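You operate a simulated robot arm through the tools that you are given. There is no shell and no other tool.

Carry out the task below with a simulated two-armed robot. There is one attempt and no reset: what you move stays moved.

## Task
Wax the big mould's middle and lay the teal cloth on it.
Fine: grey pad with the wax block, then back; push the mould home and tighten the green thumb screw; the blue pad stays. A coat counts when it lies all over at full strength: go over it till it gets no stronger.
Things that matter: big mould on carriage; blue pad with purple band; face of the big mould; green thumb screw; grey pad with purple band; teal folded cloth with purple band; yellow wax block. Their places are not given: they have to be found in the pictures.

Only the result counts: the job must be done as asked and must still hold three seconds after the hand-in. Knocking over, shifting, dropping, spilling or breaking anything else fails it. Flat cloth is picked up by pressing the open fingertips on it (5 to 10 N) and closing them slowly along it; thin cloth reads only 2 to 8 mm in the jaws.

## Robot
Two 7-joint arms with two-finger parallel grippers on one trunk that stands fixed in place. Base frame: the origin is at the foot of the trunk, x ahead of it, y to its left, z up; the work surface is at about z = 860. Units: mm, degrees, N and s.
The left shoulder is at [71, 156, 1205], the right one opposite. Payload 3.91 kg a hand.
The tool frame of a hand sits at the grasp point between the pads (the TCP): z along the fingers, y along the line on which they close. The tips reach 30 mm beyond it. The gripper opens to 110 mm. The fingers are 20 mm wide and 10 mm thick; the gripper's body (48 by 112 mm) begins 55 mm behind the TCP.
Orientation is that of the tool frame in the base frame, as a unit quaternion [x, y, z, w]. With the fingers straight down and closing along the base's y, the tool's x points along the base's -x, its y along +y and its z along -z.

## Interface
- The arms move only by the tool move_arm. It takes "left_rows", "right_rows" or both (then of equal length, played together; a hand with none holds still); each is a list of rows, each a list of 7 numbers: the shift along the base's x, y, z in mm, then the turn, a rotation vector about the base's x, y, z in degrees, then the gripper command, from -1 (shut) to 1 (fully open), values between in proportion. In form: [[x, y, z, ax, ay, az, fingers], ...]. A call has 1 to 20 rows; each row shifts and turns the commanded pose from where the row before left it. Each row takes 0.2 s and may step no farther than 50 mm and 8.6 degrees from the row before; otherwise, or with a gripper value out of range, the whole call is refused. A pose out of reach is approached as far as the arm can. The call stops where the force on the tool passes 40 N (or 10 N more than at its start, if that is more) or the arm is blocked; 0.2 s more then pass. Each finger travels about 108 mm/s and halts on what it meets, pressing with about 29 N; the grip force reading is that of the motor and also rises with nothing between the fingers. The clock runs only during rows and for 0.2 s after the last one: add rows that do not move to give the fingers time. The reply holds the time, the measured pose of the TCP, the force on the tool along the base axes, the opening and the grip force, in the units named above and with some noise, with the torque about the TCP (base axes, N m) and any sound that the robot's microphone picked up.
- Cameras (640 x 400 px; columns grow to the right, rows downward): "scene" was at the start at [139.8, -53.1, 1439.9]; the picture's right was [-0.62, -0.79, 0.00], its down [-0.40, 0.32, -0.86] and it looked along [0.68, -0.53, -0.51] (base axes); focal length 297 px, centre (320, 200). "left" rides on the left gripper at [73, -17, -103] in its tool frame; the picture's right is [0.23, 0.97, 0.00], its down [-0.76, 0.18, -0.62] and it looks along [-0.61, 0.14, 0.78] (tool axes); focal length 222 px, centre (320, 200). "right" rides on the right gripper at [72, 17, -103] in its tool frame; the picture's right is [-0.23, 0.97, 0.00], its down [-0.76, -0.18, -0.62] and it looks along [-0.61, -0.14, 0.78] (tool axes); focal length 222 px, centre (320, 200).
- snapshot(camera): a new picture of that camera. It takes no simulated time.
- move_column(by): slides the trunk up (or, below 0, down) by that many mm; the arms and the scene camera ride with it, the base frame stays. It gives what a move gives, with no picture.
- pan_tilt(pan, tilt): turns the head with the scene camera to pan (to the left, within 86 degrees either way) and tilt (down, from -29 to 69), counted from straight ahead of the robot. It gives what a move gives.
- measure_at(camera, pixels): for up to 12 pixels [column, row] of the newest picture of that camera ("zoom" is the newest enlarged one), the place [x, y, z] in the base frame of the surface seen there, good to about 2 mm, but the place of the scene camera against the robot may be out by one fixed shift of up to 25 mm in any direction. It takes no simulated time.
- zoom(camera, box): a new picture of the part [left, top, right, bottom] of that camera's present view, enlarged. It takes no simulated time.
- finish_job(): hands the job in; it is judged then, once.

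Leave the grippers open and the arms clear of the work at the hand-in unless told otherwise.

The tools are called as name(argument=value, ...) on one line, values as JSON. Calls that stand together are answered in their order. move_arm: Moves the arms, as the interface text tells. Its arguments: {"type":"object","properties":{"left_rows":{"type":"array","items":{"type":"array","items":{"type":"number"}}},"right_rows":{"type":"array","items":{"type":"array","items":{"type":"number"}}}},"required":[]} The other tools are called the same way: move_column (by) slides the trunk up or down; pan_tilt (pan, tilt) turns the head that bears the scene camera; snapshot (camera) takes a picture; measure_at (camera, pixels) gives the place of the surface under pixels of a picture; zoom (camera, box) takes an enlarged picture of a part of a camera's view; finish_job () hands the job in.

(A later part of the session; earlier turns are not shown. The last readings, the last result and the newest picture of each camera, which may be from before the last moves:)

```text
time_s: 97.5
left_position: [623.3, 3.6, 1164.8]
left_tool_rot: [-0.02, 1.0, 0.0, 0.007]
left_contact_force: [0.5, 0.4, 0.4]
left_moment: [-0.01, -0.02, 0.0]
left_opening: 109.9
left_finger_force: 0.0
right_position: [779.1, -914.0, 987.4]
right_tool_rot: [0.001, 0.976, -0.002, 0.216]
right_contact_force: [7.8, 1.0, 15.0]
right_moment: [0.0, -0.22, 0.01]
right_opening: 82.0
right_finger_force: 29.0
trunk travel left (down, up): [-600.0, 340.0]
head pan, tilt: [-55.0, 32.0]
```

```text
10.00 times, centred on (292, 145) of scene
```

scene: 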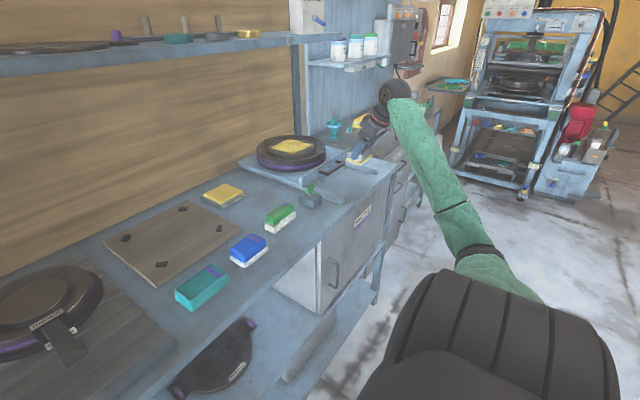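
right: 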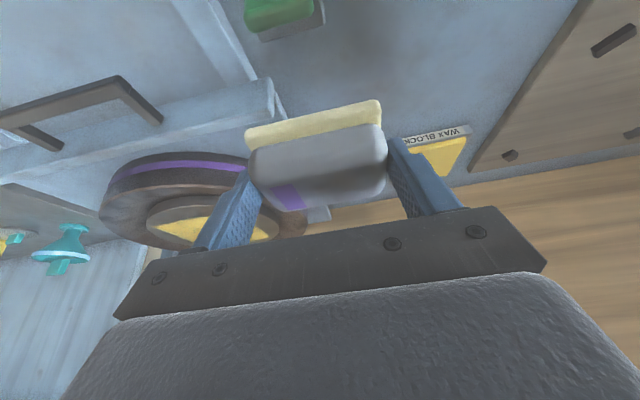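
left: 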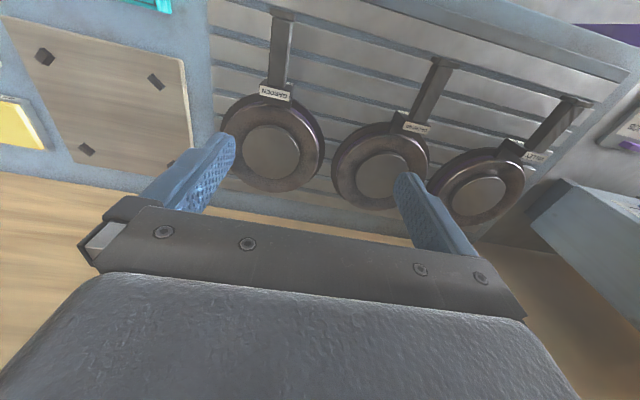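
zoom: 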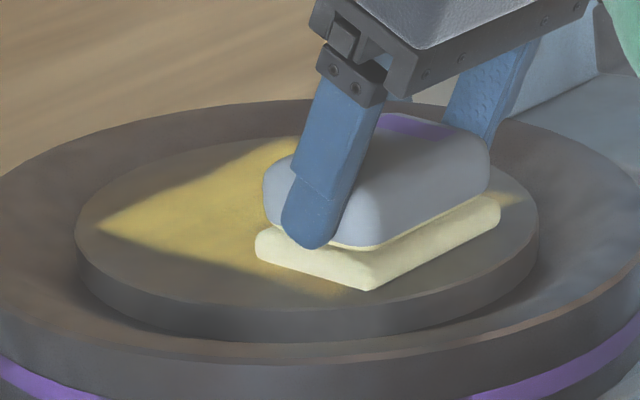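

The sole looks paler, so its wax is running out. I lift and reload at the wax block.

move_arm(right_rows=[[0, 0, 15, 0, 0, 0, 0], [0, 20, 10, 0, 0, 0, 0], [0, 40, 0, 0, 0, 0, 0], [10, 45, 0, 0, 0, 0, 0], [10, 45, 0, 0, 0, 0, 0], [10, 45, 0, 0, 0, 0, 0], [10, 45, 0, 0, 0, 0, 0], [13, 45, 0, 0, 0, 0, 0], [14, 43, 0, 0, 0, 0, 0], [0, 0, -30, 0, 0, 0, 0], [0, 0, -30, 0, 0, 0, 0], [0, 0, -15, 0, 0, 0, 0], [0, 0, 0, 0, 0, 0, 0]])

snapshot(camera="scene")

zoom(camera="scene", box=[190, 110, 310, 220])

```text
time_s: 100.3
left_position: [623.8, 3.9, 1165.1]
left_tool_rot: [-0.019, 1.0, -0.001, 0.008]
left_contact_force: [-0.5, -0.2, -0.9]
left_moment: [-0.01, 0.0, 0.0]
left_opening: 109.8
left_finger_force: 0.1
right_position: [846.7, -587.3, 938.0]
right_tool_rot: [0.001, 0.976, 0.0, 0.217]
right_contact_force: [0.1, -0.2, -0.7]
right_moment: [-0.02, -0.03, -0.01]
right_opening: 82.2
right_finger_force: 29.6
trunk travel left (down, up): [-600.0, 340.0]
head pan, tilt: [-55.0, 32.0]
```

```text
taken
```

scene: 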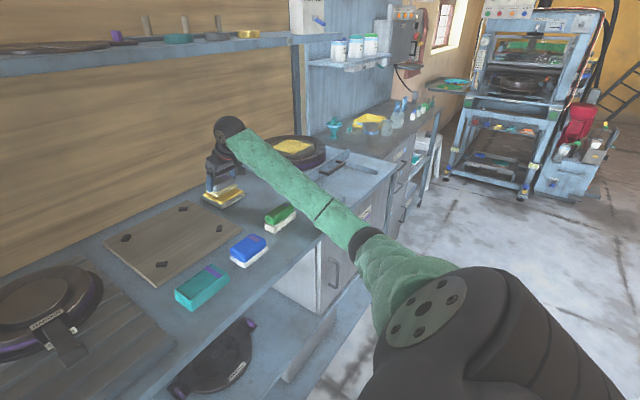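

```text
3.64 times, centred on (250, 165) of scene
```

zoom: 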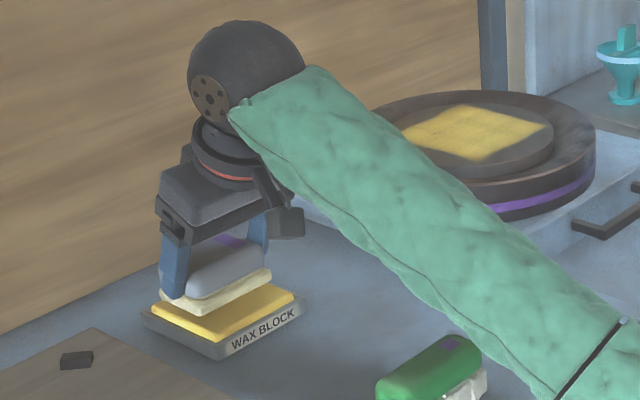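

Over the block again. I lower into contact and rub.

move_arm(right_rows=[[0, 0, -5, 0, 0, 0, 0], [0, 0, -4, 0, 0, 0, 0], [0, 0, -2, 0, 0, 0, 0], [0, 0, -1, 0, 0, 0, 0], [0, 0, 0, 0, 0, 0, 0]])

```text
time_s: 101.5
left_position: [622.9, 3.8, 1165.4]
left_tool_rot: [-0.019, 1.0, 0.0, 0.007]
left_contact_force: [1.3, -0.5, -0.3]
left_moment: [0.0, 0.01, 0.02]
left_opening: 110.2
left_finger_force: 0.1
right_position: [844.1, -586.6, 927.4]
right_tool_rot: [0.001, 0.976, -0.002, 0.217]
right_contact_force: [8.0, -2.6, 18.9]
right_moment: [-0.06, -0.04, 0.03]
right_opening: 82.2
right_finger_force: 28.7
trunk travel left (down, up): [-600.0, 340.0]
head pan, tilt: [-55.0, 32.0]
```

move_arm(right_rows=[[6, 0, 0.3, 0, 0, 0, 0], [6, 0, 0, 0, 0, 0, 0], [-6, 0, 0, 0, 0, 0, 0], [-6, 0, 0, 0, 0, 0, 0], [-6, 0, 0, 0, 0, 0, 0], [-6, 0, 0, 0, 0, 0, 0], [6, 0, 0, 0, 0, 0, 0], [6, 0, 0, 0, 0, 0, 0], [6, 0, 0, 0, 0, 0, 0], [6, 0, 0, 0, 0, 0, 0], [-6, 0, 0, 0, 0, 0, 0], [-6, 0, 0, 0, 0, 0, 0], [-6, 0, 0, 0, 0, 0, 0], [-6, 0, 0, 0, 0, 0, 0], [6, 0, 0, 0, 0, 0, 0], [6, 0, 0, 0, 0, 0, 0], [0, 0, 15, 0, 0, 0, 0], [0, 0, 25, 0, 0, 0, 0], [0, 0, 0, 0, 0, 0, 0]])

zoom(camera="scene", box=[190, 110, 310, 220])

```text
time_s: 102.8
left_position: [621.7, 2.6, 1165.3]
left_tool_rot: [-0.018, 1.0, 0.0, 0.007]
left_contact_force: [0.2, -0.7, 0.1]
left_moment: [-0.03, 0.01, -0.01]
left_opening: 109.8
left_finger_force: 0.1
right_position: [839.1, -587.1, 927.1]
right_tool_rot: [0.001, 0.976, 0.0, 0.219]
right_contact_force: [2.5, 5.0, 10.7]
right_moment: [0.01, 0.09, -0.01]
right_opening: 82.0
right_finger_force: 28.8
trunk travel left (down, up): [-600.0, 340.0]
head pan, tilt: [-55.0, 32.0]
stopped in row 6 (right hand): the force on the tool passed its limit at 41 N (the readings are from after the stop); the commanded pose is now the measured one
```

```text
3.64 times, centred on (250, 165) of scene
```

zoom: 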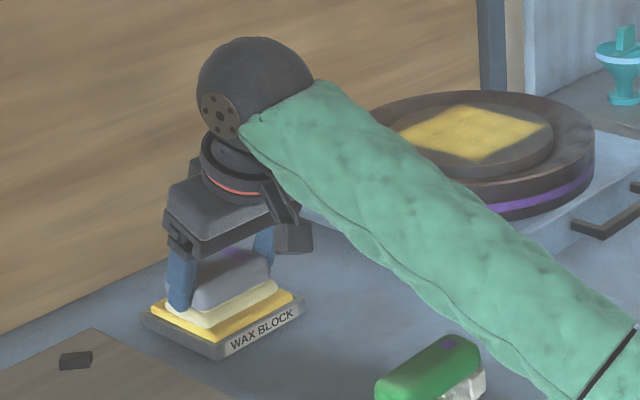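

It stopped at 41 N on a backward stroke; pressure is now 11 N with the command reset. I continue with gentler, shorter strokes.

move_arm(right_rows=[[5, 0, 0, 0, 0, 0, 0], [5, 0, 0, 0, 0, 0, 0], [5, 0, 0, 0, 0, 0, 0], [-5, 0, 0.2, 0, 0, 0, 0], [-5, 0, 0, 0, 0, 0, 0], [-5, 0, 0, 0, 0, 0, 0], [5, 0, 0, 0, 0, 0, 0], [5, 0, 0, 0, 0, 0, 0], [5, 0, 0, 0, 0, 0, 0], [-5, 0, 0, 0, 0, 0, 0], [-5, 0, 0, 0, 0, 0, 0], [-5, 0, 0, 0, 0, 0, 0], [0, 0, 0, 0, 0, 0, 0]])

```text
time_s: 105.6
left_position: [624.1, 4.3, 1164.9]
left_tool_rot: [-0.019, 1.0, -0.001, 0.007]
left_contact_force: [-1.0, -0.2, -0.3]
left_moment: [-0.02, -0.02, 0.03]
left_opening: 110.1
left_finger_force: 0.0
right_position: [839.5, -585.6, 926.2]
right_tool_rot: [0.002, 0.976, -0.001, 0.22]
right_contact_force: [14.6, 2.9, 18.0]
right_moment: [0.06, -0.47, 0.0]
right_opening: 82.2
right_finger_force: 28.8
trunk travel left (down, up): [-600.0, 340.0]
head pan, tilt: [-55.0, 32.0]
```

Good contact throughout. I lift and look at the sole.

move_arm(right_rows=[[3, 0, 10, 0, 0, 0, 0], [4, 0, 25, 0, 0, 0, 0], [0, 0, 25, 0, 0, 0, 0], [0, 0, 25, 0, 0, 0, 0], [0, 0, 0, 0, 0, 0, 0]])

zoom(camera="scene", box=[190, 110, 310, 220])

zoom(camera="scene", box=[265, 125, 320, 165])

```text
time_s: 106.8
left_position: [624.6, 2.8, 1164.8]
left_tool_rot: [-0.019, 1.0, -0.001, 0.007]
left_contact_force: [0.1, -0.1, -0.9]
left_moment: [0.02, 0.01, -0.02]
left_opening: 110.0
left_finger_force: 0.0
right_position: [849.2, -589.5, 1011.6]
right_tool_rot: [0.001, 0.976, 0.0, 0.218]
right_contact_force: [-0.4, 0.0, -0.2]
right_moment: [0.02, 0.06, -0.02]
right_opening: 82.0
right_finger_force: 29.0
trunk travel left (down, up): [-600.0, 340.0]
head pan, tilt: [-55.0, 32.0]
```

```text
3.64 times, centred on (250, 165) of scene
```

zoom: 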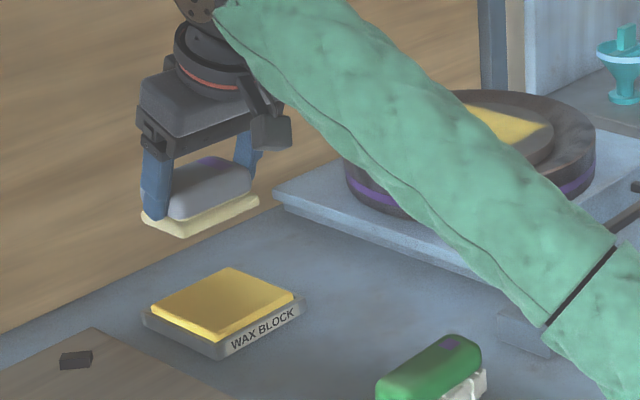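

```text
10.00 times, centred on (292, 145) of scene
```

zoom: 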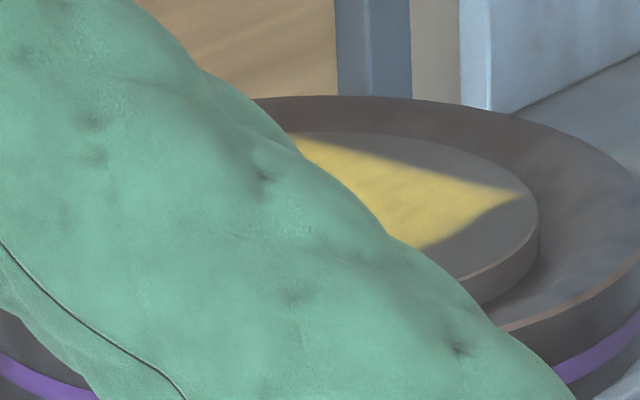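

The coat looks a bit stronger than after the first pass. I return to the mould with the reloaded pad.

move_arm(right_rows=[[-10, -40, 0, 0, 0, 0, 0], [-10, -41, 0, 0, 0, 0, 0], [-10, -41, 0, 0, 0, 0, 0], [-5, -41, 0, 0, 0, 0, 0], [-2, -41, 0, 0, 0, 0, 0], [2, -41, 0, 0, 0, 0, 0], [4, -41, 0, 0, 0, 0, 0], [4, -41, 0, 0, 0, 0, 0], [0, 0, -12, 0, 0, 0, 0], [0, 0, -8, 0, 0, 0, 0], [0, 0, -3, 0, 0, 0, 0], [0, 0, 0, 0, 0, 0, 0]])

```text
time_s: 109.4
left_position: [624.5, 2.9, 1164.5]
left_tool_rot: [-0.018, 1.0, -0.001, 0.007]
left_contact_force: [0.2, -0.2, -0.6]
left_moment: [0.04, 0.03, -0.01]
left_opening: 110.0
left_finger_force: 0.1
right_position: [819.1, -915.1, 987.1]
right_tool_rot: [0.002, 0.976, 0.0, 0.218]
right_contact_force: [0.0, -0.5, 1.6]
right_moment: [-0.06, 0.04, -0.03]
right_opening: 82.1
right_finger_force: 29.3
trunk travel left (down, up): [-600.0, 340.0]
head pan, tilt: [-55.0, 32.0]
```

Barely touching (1.6 N). I press a little more and raster again.

move_arm(right_rows=[[3, -1, -0.5, 0, 0, 0, 0], [0, 0, -0.4, 0, 0, 0, 0], [0, 0, 0, 0, 0, 0, 0]])

```text
time_s: 110.2
left_position: [624.3, 3.1, 1164.0]
left_tool_rot: [-0.019, 1.0, -0.001, 0.007]
left_contact_force: [0.5, -0.2, 0.9]
left_moment: [0.01, -0.01, 0.0]
left_opening: 110.0
left_finger_force: 0.0
right_position: [823.1, -915.6, 987.5]
right_tool_rot: [0.002, 0.976, 0.0, 0.219]
right_contact_force: [0.9, 1.1, 3.2]
right_moment: [-0.03, 0.03, 0.0]
right_opening: 82.2
right_finger_force: 29.2
trunk travel left (down, up): [-600.0, 340.0]
head pan, tilt: [-55.0, 32.0]
```

move_arm(right_rows=[[0, 0, -0.5, 0, 0, 0, 0], [0, 0, -0.3, 0, 0, 0, 0], [0, 0, 0, 0, 0, 0, 0]])

```text
time_s: 111.0
left_position: [623.7, 2.2, 1165.2]
left_tool_rot: [-0.019, 1.0, -0.001, 0.007]
left_contact_force: [-0.2, 0.9, 0.6]
left_moment: [-0.01, -0.02, -0.01]
left_opening: 110.1
left_finger_force: 0.0
right_position: [822.8, -915.3, 986.8]
right_tool_rot: [0.002, 0.976, 0.0, 0.218]
right_contact_force: [1.6, -0.9, 6.8]
right_moment: [-0.02, 0.03, 0.03]
right_opening: 82.1
right_finger_force: 28.6
trunk travel left (down, up): [-600.0, 340.0]
head pan, tilt: [-55.0, 32.0]
```

7 N now. I raster the square again.

move_arm(right_rows=[[15, 0, -0.4, 0, 0, 0, 0], [15, 0, 0, 0, 0, 0, 0], [15, 0, 0, 0, 0, 0, 0], [0, -16, 0, 0, 0, 0, 0], [0, -16, -0.3, 0, 0, 0, 0], [-15, 0, 0, 0, 0, 0, 0], [-15, 0, 0, 0, 0, 0, 0], [-15, 0, 0, 0, 0, 0, 0], [-15, 0, 0, 0, 0, 0, 0], [-15, 0, 0, 0, 0, 0, 0], [-15, 0, 0, 0, 0, 0, 0]])

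```text
time_s: 113.4
left_position: [623.4, 4.3, 1165.9]
left_tool_rot: [-0.02, 1.0, -0.001, 0.008]
left_contact_force: [0.2, -0.4, -0.2]
left_moment: [-0.01, 0.01, 0.03]
left_opening: 109.9
left_finger_force: 0.0
right_position: [777.4, -948.0, 985.8]
right_tool_rot: [0.001, 0.976, -0.001, 0.218]
right_contact_force: [13.2, 0.3, 23.1]
right_moment: [0.02, -0.37, 0.06]
right_opening: 81.9
right_finger_force: 28.6
trunk travel left (down, up): [-600.0, 340.0]
head pan, tilt: [-55.0, 32.0]
```

23 N at the near side; I ease 0.5 mm and continue with the middle and left rows.

move_arm(right_rows=[[0, 16, 0.4, 0, 0, 0, 0], [0, 16, 0.1, 0, 0, 0, 0], [15, 0, 0, 0, 0, 0, 0], [15, 0, 0, 0, 0, 0, 0], [15, 0, -0.2, 0, 0, 0, 0], [15, 0, 0, 0, 0, 0, 0], [15, 0, -0.2, 0, 0, 0, 0], [15, 0, 0, 0, 0, 0, 0], [0, 16, 0, 0, 0, 0, 0], [0, 16, 0, 0, 0, 0, 0], [-15, 0, 0, 0, 0, 0, 0], [-15, 0, 0.2, 0, 0, 0, 0], [-15, 0, 0, 0, 0, 0, 0], [-15, 0, 0.2, 0, 0, 0, 0], [-15, 0, 0, 0, 0, 0, 0], [-15, 0, 0, 0, 0, 0, 0], [0, 0, 0, 0, 0, 0, 0]])

zoom(camera="scene", box=[265, 125, 320, 165])

```text
time_s: 117.0
left_position: [625.1, 3.6, 1165.7]
left_tool_rot: [-0.018, 1.0, -0.002, 0.007]
left_contact_force: [-0.3, -0.7, -0.7]
left_moment: [0.0, -0.02, 0.01]
left_opening: 110.1
left_finger_force: 0.0
right_position: [777.8, -883.6, 985.6]
right_tool_rot: [0.002, 0.976, -0.001, 0.218]
right_contact_force: [7.6, 1.7, 13.8]
right_moment: [0.02, -0.21, 0.0]
right_opening: 82.1
right_finger_force: 28.8
trunk travel left (down, up): [-600.0, 340.0]
head pan, tilt: [-55.0, 32.0]
```

```text
10.00 times, centred on (292, 145) of scene
```

zoom: 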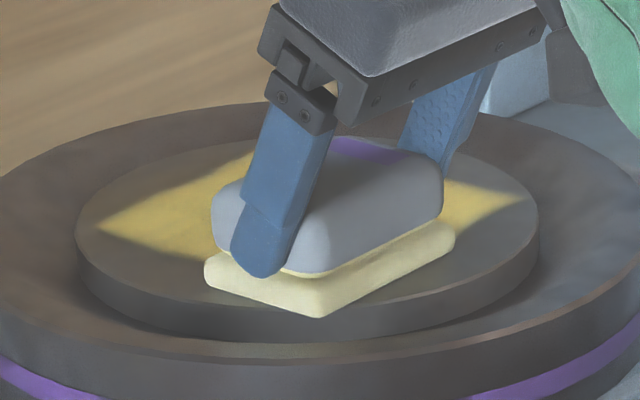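

The yellow is deeper now. Another pass, with strokes along y this time.

move_arm(right_rows=[[0, -16, 0, 0, 0, 0, 0], [0, -16, 0, 0, 0, 0, 0], [0, -16, 0, 0, 0, 0, 0], [0, -16, 0, 0, 0, 0, 0], [30, 0, -0.2, 0, 0, 0, 0], [0, 16, 0, 0, 0, 0, 0], [0, 16, 0, 0, 0, 0, 0], [0, 16, 0, 0, 0, 0, 0], [0, 16, 0, 0, 0, 0, 0], [30, 0, -0.2, 0, 0, 0, 0], [0, -16, 0, 0, 0, 0, 0], [0, -16, 0, 0, 0, 0, 0], [0, -16, 0, 0, 0, 0, 0], [0, -16, 0, 0, 0, 0, 0], [30, 0, -0.2, 0, 0, 0, 0], [0, 16, 0, 0, 0, 0, 0], [0, 16, 0, 0, 0, 0, 0], [0, 16, 0, 0, 0, 0, 0], [0, 16, 0, 0, 0, 0, 0]])

```text
time_s: 121.0
left_position: [623.3, 3.4, 1165.2]
left_tool_rot: [-0.018, 1.0, 0.0, 0.006]
left_contact_force: [0.2, 0.5, 0.2]
left_moment: [-0.02, 0.02, -0.03]
left_opening: 110.0
left_finger_force: 0.0
right_position: [867.9, -883.1, 986.9]
right_tool_rot: [0.002, 0.976, 0.0, 0.217]
right_contact_force: [-5.2, -9.6, 16.3]
right_moment: [-0.58, -0.06, -0.13]
right_opening: 82.2
right_finger_force: 28.9
trunk travel left (down, up): [-600.0, 340.0]
head pan, tilt: [-55.0, 32.0]
```

I lift and move aside to inspect the coat.

move_arm(right_rows=[[0, 0, 12, 0, 0, 0, 0], [-30, -5, 10, 0, 0, 0, 0], [-45, -5, 0, 0, 0, 0, 0], [-45, 0, 0, 0, 0, 0, 0], [-45, 0, 0, 0, 0, 0, 0], [-45, 0, 5, 0, 0, 0, 0], [-45, 0, 5, 0, 0, 0, 0], [-45, 0, 5, 0, 0, 0, 0], [-45, 0, 0, 0, 0, 0, 0], [-25, 0, 0, 0, 0, 0, 0], [0, 0, 0, 0, 0, 0, 0]])

snapshot(camera="scene")

zoom(camera="scene", box=[265, 125, 320, 165])

```text
time_s: 123.4
left_position: [622.3, 1.9, 1164.7]
left_tool_rot: [-0.018, 1.0, -0.001, 0.007]
left_contact_force: [0.6, 0.7, -0.1]
left_moment: [0.03, 0.01, 0.01]
left_opening: 110.2
left_finger_force: 0.0
right_position: [497.4, -894.5, 1021.4]
right_tool_rot: [0.002, 0.976, 0.0, 0.218]
right_contact_force: [0.1, 0.4, -1.0]
right_moment: [0.0, -0.01, 0.01]
right_opening: 82.3
right_finger_force: 29.2
trunk travel left (down, up): [-600.0, 340.0]
head pan, tilt: [-55.0, 32.0]
```

```text
taken
```

scene: 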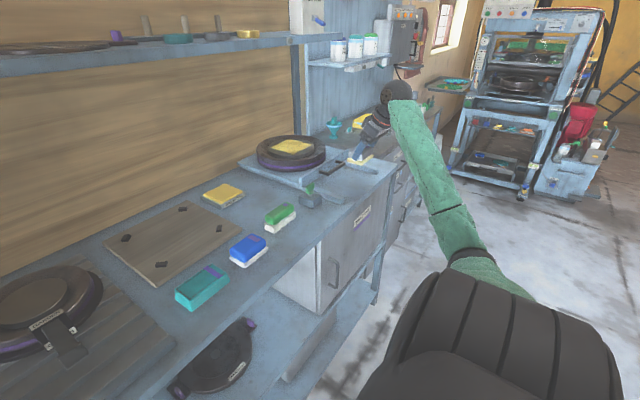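

```text
10.00 times, centred on (292, 145) of scene
```

zoom: 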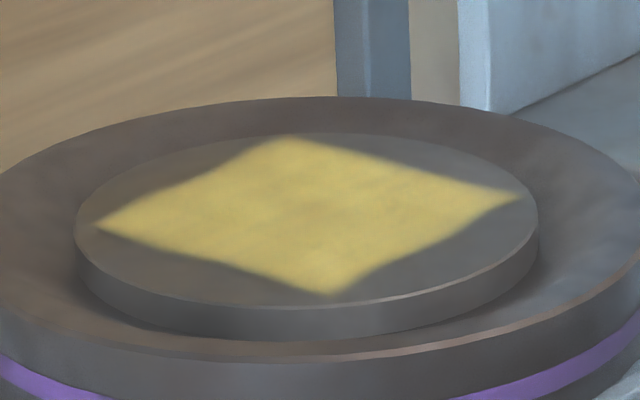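

It looks a bit deeper and even. To be sure it's saturated, I reload once more and go over it again. First to the wax block.

move_arm(right_rows=[[34, 30, 0, 0, 0, 0, 0], [34, 30, 0, 0, 0, 0, 0], [34, 30, 0, 0, 0, 0, 0], [34, 30, 0, 0, 0, 0, 0], [34, 30, 0, 0, 0, 0, 0], [34, 30, 0, 0, 0, 0, 0], [34, 30, 0, 0, 0, 0, 0], [34, 30, 0, 0, 0, 0, 0], [34, 30, 0, 0, 0, 0, 0], [34, 30, 0, 0, 0, 0, 0], [9, 7, -25, 0, 0, 0, 0], [0, 0, -35, 0, 0, 0, 0], [0, 0, -25, 0, 0, 0, 0], [0, 0, 0, 0, 0, 0, 0]])

```text
time_s: 126.4
left_position: [624.2, 3.0, 1165.1]
left_tool_rot: [-0.019, 1.0, 0.0, 0.007]
left_contact_force: [0.5, -0.2, 0.2]
left_moment: [0.03, -0.02, 0.05]
left_opening: 110.0
left_finger_force: 0.1
right_position: [846.3, -585.3, 937.3]
right_tool_rot: [0.001, 0.976, 0.0, 0.218]
right_contact_force: [0.5, 0.6, -1.5]
right_moment: [0.01, 0.02, -0.01]
right_opening: 82.2
right_finger_force: 29.2
trunk travel left (down, up): [-600.0, 340.0]
head pan, tilt: [-55.0, 32.0]
```

Above the block. I lower into contact gently and rub with short strokes.

move_arm(right_rows=[[0, 0, -6, 0, 0, 0, 0], [0, 0, -3, 0, 0, 0, 0], [0, 0, -1.2, 0, 0, 0, 0], [0, 0, -0.6, 0, 0, 0, 0], [0, 0, 0, 0, 0, 0, 0]])

```text
time_s: 127.6
left_position: [624.2, 3.1, 1165.8]
left_tool_rot: [-0.019, 1.0, -0.001, 0.007]
left_contact_force: [-0.4, 0.2, 0.1]
left_moment: [0.0, -0.01, 0.03]
left_opening: 110.0
left_finger_force: 0.1
right_position: [846.2, -587.5, 926.5]
right_tool_rot: [0.002, 0.976, 0.0, 0.219]
right_contact_force: [1.9, -1.5, 4.8]
right_moment: [-0.31, -0.1, 0.07]
right_opening: 82.2
right_finger_force: 28.9
trunk travel left (down, up): [-600.0, 340.0]
head pan, tilt: [-55.0, 32.0]
```

move_arm(right_rows=[[5, 0, -0.3, 0, 0, 0, 0], [5, 0, 0, 0, 0, 0, 0], [-5, 0, 0, 0, 0, 0, 0], [-5, 0, 0, 0, 0, 0, 0], [-5, 0, 0, 0, 0, 0, 0], [-5, 0, 0, 0, 0, 0, 0], [5, 0, 0, 0, 0, 0, 0], [5, 0, 0, 0, 0, 0, 0], [5, 0, 0, 0, 0, 0, 0], [5, 0, 0, 0, 0, 0, 0], [-5, 0, 0, 0, 0, 0, 0], [-5, 0, 0, 0, 0, 0, 0], [-5, 0, 0, 0, 0, 0, 0], [-5, 0, 0, 0, 0, 0, 0], [5, 0, 0, 0, 0, 0, 0], [5, 0, 0, 0, 0, 0, 0], [0, 0, 0, 0, 0, 0, 0]])

```text
time_s: 131.2
left_position: [623.1, 3.2, 1164.9]
left_tool_rot: [-0.018, 1.0, 0.0, 0.007]
left_contact_force: [-0.2, -0.2, 0.2]
left_moment: [0.01, -0.02, 0.02]
left_opening: 109.6
left_finger_force: 0.1
right_position: [847.6, -586.2, 926.7]
right_tool_rot: [0.002, 0.976, -0.001, 0.218]
right_contact_force: [-5.2, -1.3, 6.2]
right_moment: [-0.05, 0.2, -0.02]
right_opening: 82.3
right_finger_force: 29.2
trunk travel left (down, up): [-600.0, 340.0]
head pan, tilt: [-55.0, 32.0]
```

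Loaded again. I lift and return to the mould's centre.

move_arm(right_rows=[[0, 0, 15, 0, 0, 0, 0], [0, 0, 35, 0, 0, 0, 0], [0, 0, 35, 0, 0, 0, 0], [-10, -40, 0, 0, 0, 0, 0], [-10, -41, 0, 0, 0, 0, 0], [-10, -41, 0, 0, 0, 0, 0], [-5, -41, 0, 0, 0, 0, 0], [-2, -41, 0, 0, 0, 0, 0], [2, -41, 0, 0, 0, 0, 0], [6, -42, 0, 0, 0, 0, 0], [5, -42, 0, 0, 0, 0, 0], [0, 0, -12, 0, 0, 0, 0], [0, 0, -8, 0, 0, 0, 0], [0, 0, -2, 0, 0, 0, 0], [0, 0, 0, 0, 0, 0, 0]])

```text
time_s: 134.4
left_position: [624.0, 1.9, 1164.5]
left_tool_rot: [-0.017, 1.0, -0.001, 0.007]
left_contact_force: [-0.3, -0.1, 0.2]
left_moment: [0.02, 0.0, -0.01]
left_opening: 109.9
left_finger_force: 0.0
right_position: [822.2, -916.0, 989.8]
right_tool_rot: [0.001, 0.976, -0.001, 0.218]
right_contact_force: [0.4, -0.2, -0.4]
right_moment: [-0.04, 0.02, 0.0]
right_opening: 82.2
right_finger_force: 29.1
trunk travel left (down, up): [-600.0, 340.0]
head pan, tilt: [-55.0, 32.0]
```

move_arm(right_rows=[[0, 0, -2, 0, 0, 0, 0], [0, 0, -1, 0, 0, 0, 0], [0, 0, -0.8, 0, 0, 0, 0], [0, 0, 0, 0, 0, 0, 0]])

```text
time_s: 135.4
left_position: [624.1, 3.7, 1165.0]
left_tool_rot: [-0.018, 1.0, -0.001, 0.007]
left_contact_force: [-0.8, 0.6, 0.6]
left_moment: [-0.03, 0.0, -0.01]
left_opening: 110.3
left_finger_force: 0.1
right_position: [822.0, -916.3, 986.3]
right_tool_rot: [0.002, 0.976, -0.001, 0.219]
right_contact_force: [4.6, -7.0, 11.0]
right_moment: [-0.14, -0.18, -0.04]
right_opening: 82.1
right_finger_force: 29.3
trunk travel left (down, up): [-600.0, 340.0]
head pan, tilt: [-55.0, 32.0]
```

11 N contact. Full raster once more, slightly wider.

move_arm(right_rows=[[16, 0, -0.2, 0, 0, 0, 0], [16, 0, 0, 0, 0, 0, 0], [16, 0, -0.2, 0, 0, 0, 0], [0, -17, 0, 0, 0, 0, 0], [0, -17, -0.2, 0, 0, 0, 0], [-16, 0, 0, 0, 0, 0, 0], [-16, 0, 0.1, 0, 0, 0, 0], [-16, 0, 0, 0, 0, 0, 0], [-16, 0, 0.2, 0, 0, 0, 0], [-16, 0, 0, 0, 0, 0, 0], [-16, 0, 0.2, 0, 0, 0, 0], [0, 17, 0, 0, 0, 0, 0], [0, 17, 0, 0, 0, 0, 0], [16, 0, 0, 0, 0, 0, 0], [16, 0, 0, 0, 0, 0, 0], [16, 0, 0, 0, 0, 0, 0], [16, 0, -0.1, 0, 0, 0, 0], [16, 0, 0, 0, 0, 0, 0], [16, 0, -0.1, 0, 0, 0, 0]])

move_arm(right_rows=[[0, 17, 0, 0, 0, 0, 0], [0, 17, 0, 0, 0, 0, 0], [-16, 0, 0, 0, 0, 0, 0], [-16, 0, 0.1, 0, 0, 0, 0], [-16, 0, 0, 0, 0, 0, 0], [-16, 0, 0.1, 0, 0, 0, 0], [-16, 0, 0, 0, 0, 0, 0], [-16, 0, 0.1, 0, 0, 0, 0], [0, -17, 0, 0, 0, 0, 0], [0, -17, 0, 0, 0, 0, 0], [0, -17, 0, 0, 0, 0, 0], [0, -17, 0, 0, 0, 0, 0], [24, 0, -0.1, 0, 0, 0, 0], [24, 0, -0.1, 0, 0, 0, 0], [24, 0, -0.1, 0, 0, 0, 0], [24, 0, -0.1, 0, 0, 0, 0], [0, 17, 0, 0, 0, 0, 0], [0, 17, 0, 0, 0, 0, 0], [0, 17, 0, 0, 0, 0, 0], [0, 17, 0, 0, 0, 0, 0]])

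```text
time_s: 139.4
left_position: [623.6, 3.5, 1165.3]
left_tool_rot: [-0.017, 1.0, 0.0, 0.007]
left_contact_force: [-0.9, 0.1, -1.0]
left_moment: [0.02, 0.01, 0.0]
left_opening: 110.0
left_finger_force: 0.0
right_position: [872.0, -914.6, 986.0]
right_tool_rot: [0.0, 0.976, 0.001, 0.218]
right_contact_force: [-4.7, 1.6, 7.0]
right_moment: [-0.05, 0.1, 0.0]
right_opening: 82.3
right_finger_force: 29.1
trunk travel left (down, up): [-600.0, 340.0]
head pan, tilt: [-55.0, 32.0]
```

```text
time_s: 143.6
left_position: [623.9, 2.1, 1166.0]
left_tool_rot: [-0.018, 1.0, -0.001, 0.007]
left_contact_force: [0.1, -0.5, -0.4]
left_moment: [0.05, 0.01, 0.0]
left_opening: 110.1
left_finger_force: 0.1
right_position: [870.1, -882.5, 985.6]
right_tool_rot: [0.003, 0.976, -0.001, 0.218]
right_contact_force: [-1.7, -10.2, 16.7]
right_moment: [-0.49, -0.13, -0.11]
right_opening: 82.2
right_finger_force: 28.8
trunk travel left (down, up): [-600.0, 340.0]
head pan, tilt: [-55.0, 32.0]
```

I lift and step aside to compare the coat.

move_arm(right_rows=[[0, 0, 12, 0, 0, 0, 0], [-30, -5, 10, 0, 0, 0, 0], [-45, -5, 0, 0, 0, 0, 0], [-45, 0, 0, 0, 0, 0, 0], [-45, 0, 0, 0, 0, 0, 0], [-45, 0, 5, 0, 0, 0, 0], [-45, 0, 5, 0, 0, 0, 0], [-45, 0, 5, 0, 0, 0, 0], [-45, 0, 0, 0, 0, 0, 0], [-25, 0, 0, 0, 0, 0, 0], [0, 0, 0, 0, 0, 0, 0]])

snapshot(camera="scene")

zoom(camera="scene", box=[265, 125, 320, 165])

zoom(camera="scene", box=[190, 110, 380, 240])

```text
time_s: 146.0
left_position: [624.4, 2.7, 1165.0]
left_tool_rot: [-0.018, 1.0, 0.0, 0.008]
left_contact_force: [0.1, 0.1, 0.3]
left_moment: [-0.01, 0.0, 0.02]
left_opening: 110.1
left_finger_force: 0.0
right_position: [497.7, -892.3, 1023.0]
right_tool_rot: [0.002, 0.976, 0.0, 0.218]
right_contact_force: [-0.9, 0.1, -1.2]
right_moment: [0.0, 0.0, -0.02]
right_opening: 82.1
right_finger_force: 29.2
trunk travel left (down, up): [-600.0, 340.0]
head pan, tilt: [-55.0, 32.0]
```

```text
taken
```

scene: 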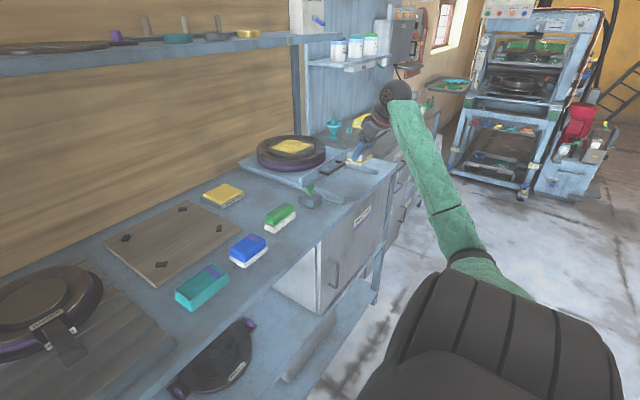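

```text
10.00 times, centred on (292, 145) of scene
```

zoom: 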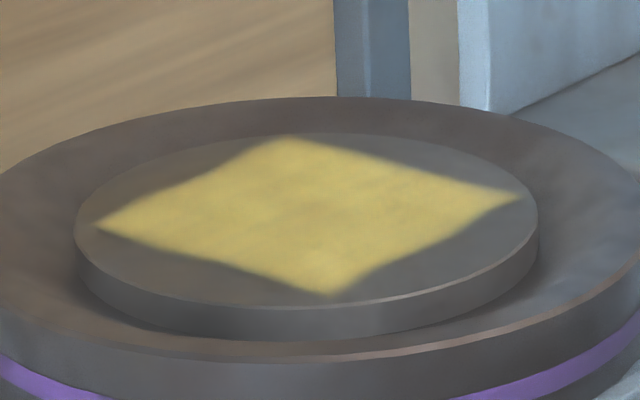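

```text
3.08 times, centred on (285, 175) of scene
```

zoom: 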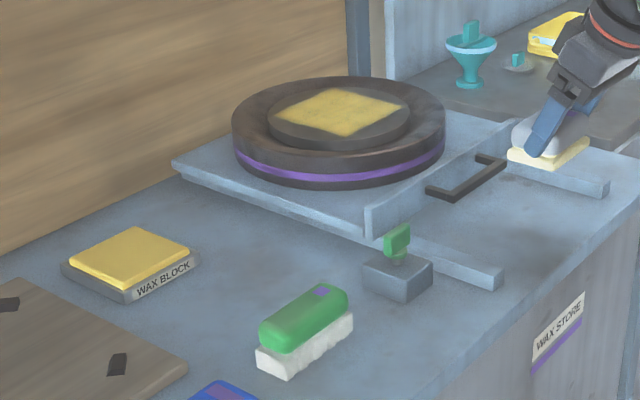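

The coat now looks the same as before within what I can tell. For certainty I make one more full pass with the wax still on the sole.

move_arm(right_rows=[[40, -3, -5, 0, 0, 0, 0], [40, -3, -5, 0, 0, 0, 0], [40, -3, 0, 0, 0, 0, 0], [40, -3, 0, 0, 0, 0, 0], [40, -3, 0, 0, 0, 0, 0], [40, -3, 0, 0, 0, 0, 0], [40, -3, -5, 0, 0, 0, 0], [44, -3, -5, 0, 0, 0, 0], [0, 0, -10, 0, 0, 0, 0], [0, 0, -4, 0, 0, 0, 0], [0, 0, -1.2, 0, 0, 0, 0], [0, 0, 0, 0, 0, 0, 0]])

```text
time_s: 148.6
left_position: [624.7, 4.1, 1165.1]
left_tool_rot: [-0.018, 1.0, -0.002, 0.007]
left_contact_force: [1.0, -0.5, 0.0]
left_moment: [0.01, 0.02, 0.0]
left_opening: 110.0
left_finger_force: 0.1
right_position: [825.5, -914.5, 986.5]
right_tool_rot: [0.002, 0.976, 0.0, 0.218]
right_contact_force: [-0.3, -0.5, 0.0]
right_moment: [-0.02, 0.01, 0.01]
right_opening: 82.4
right_finger_force: 28.8
trunk travel left (down, up): [-600.0, 340.0]
head pan, tilt: [-55.0, 32.0]
```

move_arm(right_rows=[[-2, -1, -0.8, 0, 0, 0, 0], [0, 0, -0.6, 0, 0, 0, 0], [0, 0, 0, 0, 0, 0, 0]])

```text
time_s: 149.4
left_position: [624.6, 2.7, 1165.0]
left_tool_rot: [-0.018, 1.0, -0.002, 0.007]
left_contact_force: [0.6, -0.2, -0.1]
left_moment: [-0.01, -0.01, -0.01]
left_opening: 109.7
left_finger_force: 0.0
right_position: [822.8, -915.7, 984.7]
right_tool_rot: [0.002, 0.976, -0.001, 0.22]
right_contact_force: [2.8, 0.1, 7.0]
right_moment: [-0.22, -0.06, 0.06]
right_opening: 82.3
right_finger_force: 28.4
trunk travel left (down, up): [-600.0, 340.0]
head pan, tilt: [-55.0, 32.0]
```

7 N. Raster again.

move_arm(right_rows=[[16, 0, -0.2, 0, 0, 0, 0], [16, 0, 0, 0, 0, 0, 0], [16, 0, -0.2, 0, 0, 0, 0], [0, -17, 0, 0, 0, 0, 0], [0, -17, -0.2, 0, 0, 0, 0], [-16, 0, 0, 0, 0, 0, 0], [-16, 0, 0.1, 0, 0, 0, 0], [-16, 0, 0, 0, 0, 0, 0], [-16, 0, 0.2, 0, 0, 0, 0], [-16, 0, 0, 0, 0, 0, 0], [-16, 0, 0.2, 0, 0, 0, 0], [0, 17, 0, 0, 0, 0, 0], [0, 17, 0, 0, 0, 0, 0], [16, 0, 0, 0, 0, 0, 0], [16, 0, 0, 0, 0, 0, 0], [16, 0, 0, 0, 0, 0, 0], [16, 0, -0.1, 0, 0, 0, 0], [16, 0, 0, 0, 0, 0, 0], [16, 0, -0.1, 0, 0, 0, 0]])

move_arm(right_rows=[[0, 17, 0, 0, 0, 0, 0], [0, 17, 0, 0, 0, 0, 0], [-16, 0, 0, 0, 0, 0, 0], [-16, 0, 0.1, 0, 0, 0, 0], [-16, 0, 0, 0, 0, 0, 0], [-16, 0, 0.1, 0, 0, 0, 0], [-16, 0, 0, 0, 0, 0, 0], [-16, 0, 0.1, 0, 0, 0, 0], [0, -17, 0, 0, 0, 0, 0], [0, -17, 0, 0, 0, 0, 0], [0, -17, 0, 0, 0, 0, 0], [0, -17, 0, 0, 0, 0, 0], [0, 0, 12, 0, 0, 0, 0], [-30, 0, 12, 0, 0, 0, 0], [-40, 0, 0, 0, 0, 0, 0], [-40, 0, 0, 0, 0, 0, 0], [-40, 20, 0, 0, 0, 0, 0], [-40, 20, 5, 0, 0, 0, 0], [-40, 20, 5, 0, 0, 0, 0], [-40, 0, 0, 0, 0, 0, 0]])

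snapshot(camera="scene")

zoom(camera="scene", box=[265, 125, 320, 165])

```text
time_s: 153.4
left_position: [623.6, 4.2, 1165.0]
left_tool_rot: [-0.018, 1.0, -0.002, 0.007]
left_contact_force: [1.0, 0.1, 0.3]
left_moment: [0.03, -0.01, 0.03]
left_opening: 110.1
left_finger_force: 0.0
right_position: [869.0, -914.1, 987.2]
right_tool_rot: [0.001, 0.976, -0.001, 0.219]
right_contact_force: [-7.2, 0.9, 10.7]
right_moment: [0.13, 0.18, -0.01]
right_opening: 82.1
right_finger_force: 29.1
trunk travel left (down, up): [-600.0, 340.0]
head pan, tilt: [-55.0, 32.0]
```

```text
time_s: 157.6
left_position: [622.2, 3.2, 1165.9]
left_tool_rot: [-0.02, 1.0, -0.001, 0.007]
left_contact_force: [-0.3, 0.3, -0.3]
left_moment: [0.02, 0.0, 0.01]
left_opening: 110.1
left_finger_force: 0.1
right_position: [503.1, -890.8, 1018.0]
right_tool_rot: [0.002, 0.976, -0.001, 0.218]
right_contact_force: [-0.9, -0.1, -0.3]
right_moment: [0.0, 0.0, 0.02]
right_opening: 82.3
right_finger_force: 29.2
trunk travel left (down, up): [-600.0, 340.0]
head pan, tilt: [-55.0, 32.0]
```

```text
taken
```

scene: 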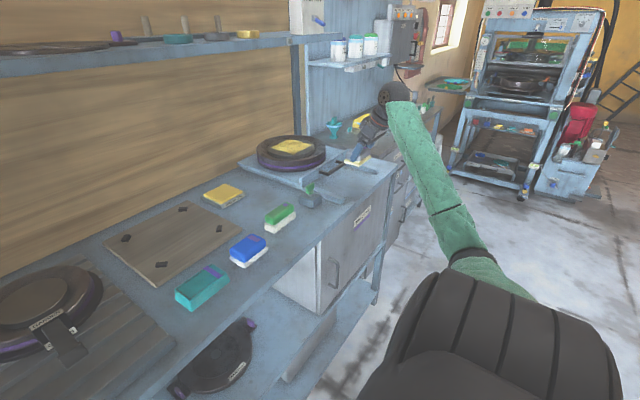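

```text
10.00 times, centred on (292, 145) of scene
```

zoom: 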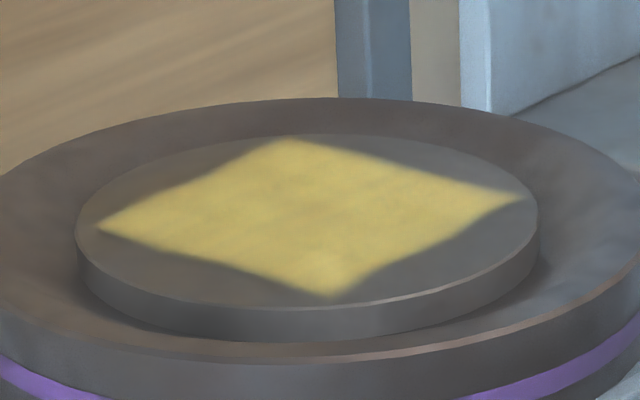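

No stronger any more: the coat is saturated. Now I take the grey pad back to its spot (TCP (712.8,-586.6)).

move_arm(right_rows=[[26, 38, 0, 0, 0, 0, 0], [26, 38, 0, 0, 0, 0, 0], [26, 38, 0, 0, 0, 0, 0], [26, 38, 0, 0, 0, 0, 0], [26, 38, 0, 0, 0, 0, 0], [26, 38, 0, 0, 0, 0, 0], [26, 38, -10, 0, 0, 0, 0], [27.5, 38, -20, 0, 0, 0, 0], [0, 0, -35, 0, 0, 0, 0], [0, 0, -30, 0, 0, 0, 0], [0, 0, 0, 0, 0, 0, 0]])

zoom(camera="scene", box=[190, 110, 310, 220])

```text
refused: row 8 steps farther than a row can; nothing moved
```

```text
3.64 times, centred on (250, 165) of scene
```

zoom: 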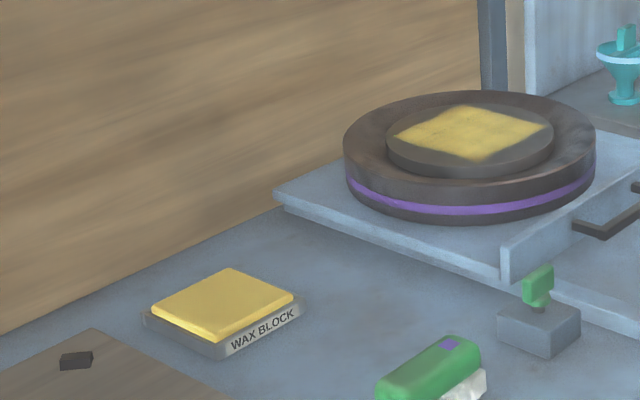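

One row was too long. While the view is clear, I look once more at the coat's evenness, then retry.

zoom(camera="scene", box=[272, 135, 312, 160])

move_arm(right_rows=[[26, 38, 0, 0, 0, 0, 0], [26, 38, 0, 0, 0, 0, 0], [26, 38, 0, 0, 0, 0, 0], [26, 38, 0, 0, 0, 0, 0], [26, 38, 0, 0, 0, 0, 0], [26, 38, 0, 0, 0, 0, 0], [26, 38, -10, 0, 0, 0, 0], [27.5, 38, -10, 0, 0, 0, 0], [0, 0, -40, 0, 0, 0, 0], [0, 0, -35, 0, 0, 0, 0], [0, 0, 0, 0, 0, 0, 0]])

zoom(camera="scene", box=[190, 110, 310, 220])

```text
16.00 times, centred on (292, 148) of scene
```

zoom: 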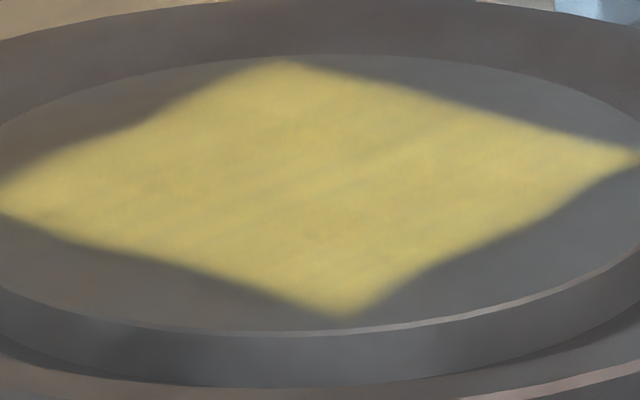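

```text
time_s: 160.0
left_position: [624.5, 3.7, 1164.5]
left_tool_rot: [-0.018, 1.0, 0.0, 0.007]
left_contact_force: [0.5, 0.7, 1.3]
left_moment: [0.01, -0.02, 0.01]
left_opening: 110.2
left_finger_force: 0.2
right_position: [718.4, -586.6, 926.1]
right_tool_rot: [0.003, 0.976, -0.001, 0.218]
right_contact_force: [-0.5, 0.0, -0.8]
right_moment: [-0.01, 0.04, 0.02]
right_opening: 82.3
right_finger_force: 29.2
trunk travel left (down, up): [-600.0, 340.0]
head pan, tilt: [-55.0, 32.0]
```

```text
3.64 times, centred on (250, 165) of scene
```

zoom: 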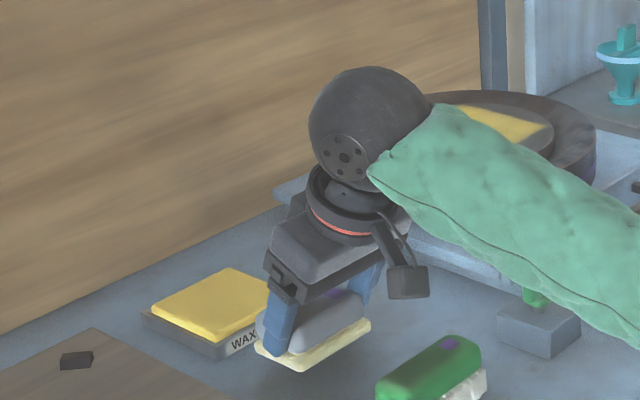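

I check how the pad sits in the jaws now compared with when I first lifted it.

snapshot(camera="right")

measure_at(camera="right", pixels=[[250, 138], [312, 126], [375, 112], [312, 140], [255, 150], [330, 160], [380, 130], [330, 185]])

```text
taken
```

right: 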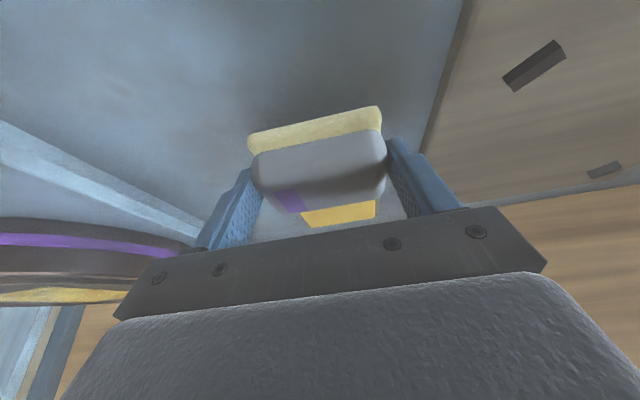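

```text
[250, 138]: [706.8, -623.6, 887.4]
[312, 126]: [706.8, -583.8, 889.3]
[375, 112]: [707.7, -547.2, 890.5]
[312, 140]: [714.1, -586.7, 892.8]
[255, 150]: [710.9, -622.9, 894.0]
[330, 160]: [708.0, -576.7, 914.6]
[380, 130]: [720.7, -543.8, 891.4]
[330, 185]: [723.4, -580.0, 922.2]
```

The pad has crept about 4 mm forward in the jaws, so I correct TCP x by -10 mm, then lower until it touches the bench.

move_arm(right_rows=[[-10.4, 0, -5, 0, 0, 0, 0], [0, 0, -7, 0, 0, 0, 0], [0, 0, -4, 0, 0, 0, 0], [0, 0, 0, 0, 0, 0, 0]])

```text
time_s: 161.0
left_position: [624.6, 3.8, 1164.7]
left_tool_rot: [-0.019, 1.0, -0.001, 0.007]
left_contact_force: [0.3, 1.3, -0.6]
left_moment: [0.0, -0.01, -0.01]
left_opening: 110.0
left_finger_force: 0.1
right_position: [705.3, -585.8, 908.1]
right_tool_rot: [0.002, 0.976, 0.0, 0.219]
right_contact_force: [-0.3, 0.2, 0.1]
right_moment: [0.0, -0.02, -0.01]
right_opening: 82.1
right_finger_force: 29.0
trunk travel left (down, up): [-600.0, 340.0]
head pan, tilt: [-55.0, 32.0]
```

move_arm(right_rows=[[2, 0, -1.5, 0, 0, 0, 0], [0, 0, -1.5, 0, 0, 0, 0], [0, 0, 0, 0, 0, 0, 0]])

```text
time_s: 161.8
left_position: [624.2, 3.0, 1163.9]
left_tool_rot: [-0.018, 1.0, 0.0, 0.007]
left_contact_force: [-0.8, 0.5, -0.2]
left_moment: [-0.01, -0.01, 0.03]
left_opening: 109.9
left_finger_force: 0.0
right_position: [707.6, -586.1, 904.2]
right_tool_rot: [0.002, 0.976, 0.0, 0.218]
right_contact_force: [0.3, 0.1, -0.1]
right_moment: [-0.02, -0.01, 0.02]
right_opening: 82.1
right_finger_force: 29.1
trunk travel left (down, up): [-600.0, 340.0]
head pan, tilt: [-55.0, 32.0]
```

move_arm(right_rows=[[0, 0, -1, 0, 0, 0, 0], [0, 0, -1, 0, 0, 0, 0], [0, 0, 0, 0, 0, 0, 0]])

```text
time_s: 162.6
left_position: [624.2, 3.2, 1165.0]
left_tool_rot: [-0.019, 1.0, -0.001, 0.007]
left_contact_force: [0.4, -0.2, -0.7]
left_moment: [0.01, 0.02, 0.03]
left_opening: 110.0
left_finger_force: 0.1
right_position: [707.5, -585.9, 903.9]
right_tool_rot: [0.001, 0.976, -0.001, 0.22]
right_contact_force: [4.9, -0.4, 14.3]
right_moment: [-0.12, -0.07, 0.04]
right_opening: 82.4
right_finger_force: 29.1
trunk travel left (down, up): [-600.0, 340.0]
head pan, tilt: [-55.0, 32.0]
```

It touches the bench (14 N). I ease up 0.8 mm and open the jaws.

move_arm(right_rows=[[0, 0, 0.8, 0, 0, 0, 0.3], [0, 0, 0, 0, 0, 0, 0.5], [0, 0, 0, 0, 0, 0, 0.6], [0, 0, 0, 0, 0, 0, 0.8], [0, 0, 0, 0, 0, 0, 0.8], [0, 0, 20, 0, 0, 0, 0.8], [0, 0, 40, 0, 0, 0, 0.8], [0, 0, 40, 0, 0, 0, 0.8], [0, 0, 0, 0, 0, 0, 0.8]])

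snapshot(camera="right")

zoom(camera="scene", box=[190, 110, 330, 240])

```text
time_s: 164.6
left_position: [623.0, 2.0, 1164.3]
left_tool_rot: [-0.017, 1.0, -0.001, 0.007]
left_contact_force: [0.7, -0.1, -0.1]
left_moment: [-0.03, -0.01, 0.01]
left_opening: 109.9
left_finger_force: 0.1
right_position: [706.7, -588.0, 1003.4]
right_tool_rot: [0.002, 0.976, 0.0, 0.219]
right_contact_force: [-0.3, -0.5, -0.6]
right_moment: [0.01, 0.04, -0.01]
right_opening: 99.1
right_finger_force: 0.1
trunk travel left (down, up): [-600.0, 340.0]
head pan, tilt: [-55.0, 32.0]
```

```text
taken
```

right: 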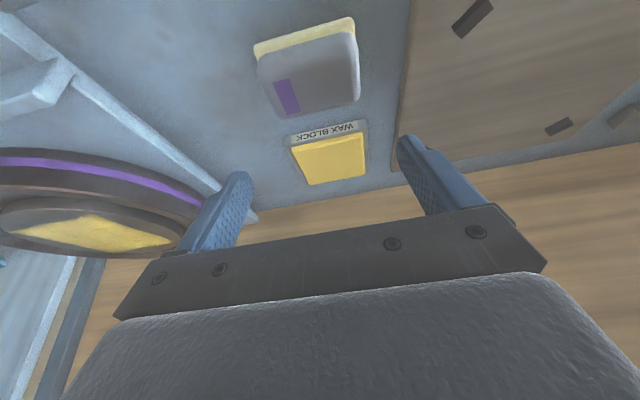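

```text
3.08 times, centred on (260, 175) of scene
```

zoom: 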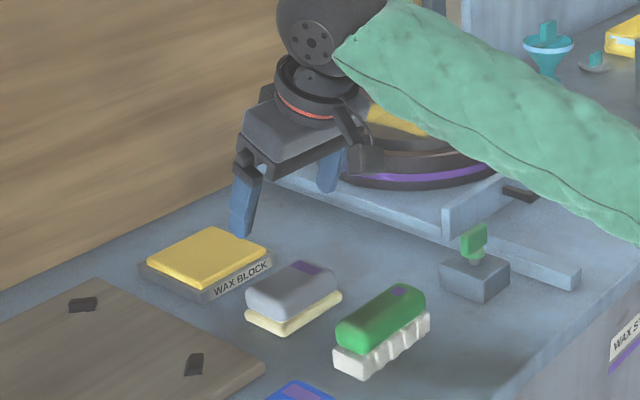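

The grey pad stands back in its place. I verify its corners against the start (front edge x≈697, y -626…-547).

measure_at(camera="right", pixels=[[256, 47], [352, 20], [305, 33], [308, 75], [262, 60], [350, 40]])

pan_tilt(pan=-35, tilt=38)

snapshot(camera="scene")

```text
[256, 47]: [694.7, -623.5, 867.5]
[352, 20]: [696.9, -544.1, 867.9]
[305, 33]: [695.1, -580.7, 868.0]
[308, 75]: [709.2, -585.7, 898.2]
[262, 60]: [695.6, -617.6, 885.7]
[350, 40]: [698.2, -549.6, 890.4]
```

```text
time_s: 165.4
left_position: [623.5, 2.1, 1164.9]
left_tool_rot: [-0.019, 1.0, -0.001, 0.008]
left_contact_force: [0.0, 0.0, 0.4]
left_moment: [-0.06, 0.0, 0.01]
left_opening: 109.9
left_finger_force: 0.0
right_position: [707.5, -587.2, 1004.5]
right_tool_rot: [0.002, 0.976, -0.001, 0.218]
right_contact_force: [-0.5, -0.4, 0.5]
right_moment: [-0.01, -0.02, 0.0]
right_opening: 99.0
right_finger_force: 0.0
trunk travel left (down, up): [-600.0, 340.0]
head pan, tilt: [-35.0, 38.0]
```

```text
taken
```

scene: 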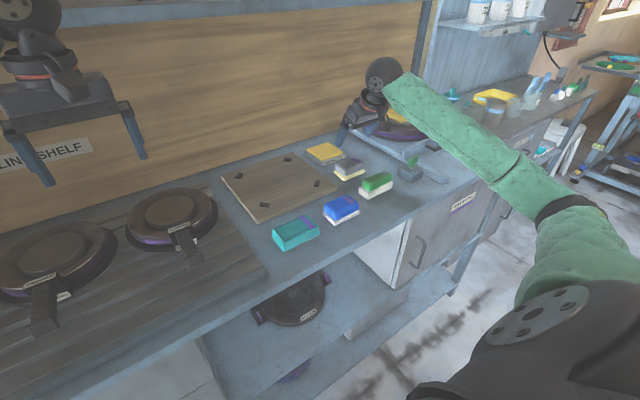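

The grey pad is within ~2 mm of its start. Next the teal cloth at scene (295,232). I look closely.

zoom(camera="scene", box=[255, 200, 345, 265])

measure_at(camera="scene", pixels=[[295, 232], [272, 235], [302, 217], [318, 232], [288, 248], [310, 222]])

```text
6.15 times, centred on (300, 232) of scene
```

zoom: 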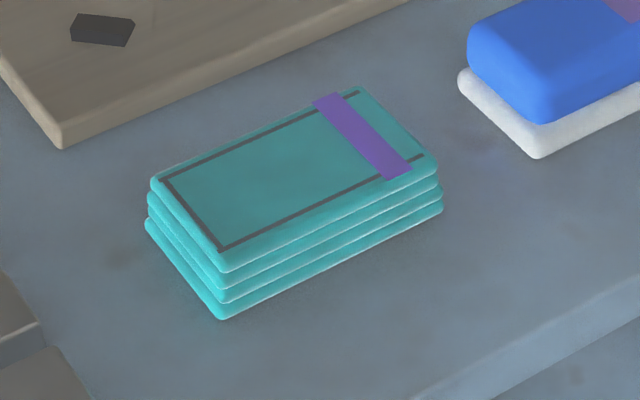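

```text
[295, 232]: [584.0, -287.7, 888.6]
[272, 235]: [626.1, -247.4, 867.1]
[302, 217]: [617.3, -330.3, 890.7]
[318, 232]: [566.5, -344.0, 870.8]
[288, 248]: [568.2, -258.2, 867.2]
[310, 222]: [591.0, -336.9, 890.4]
```

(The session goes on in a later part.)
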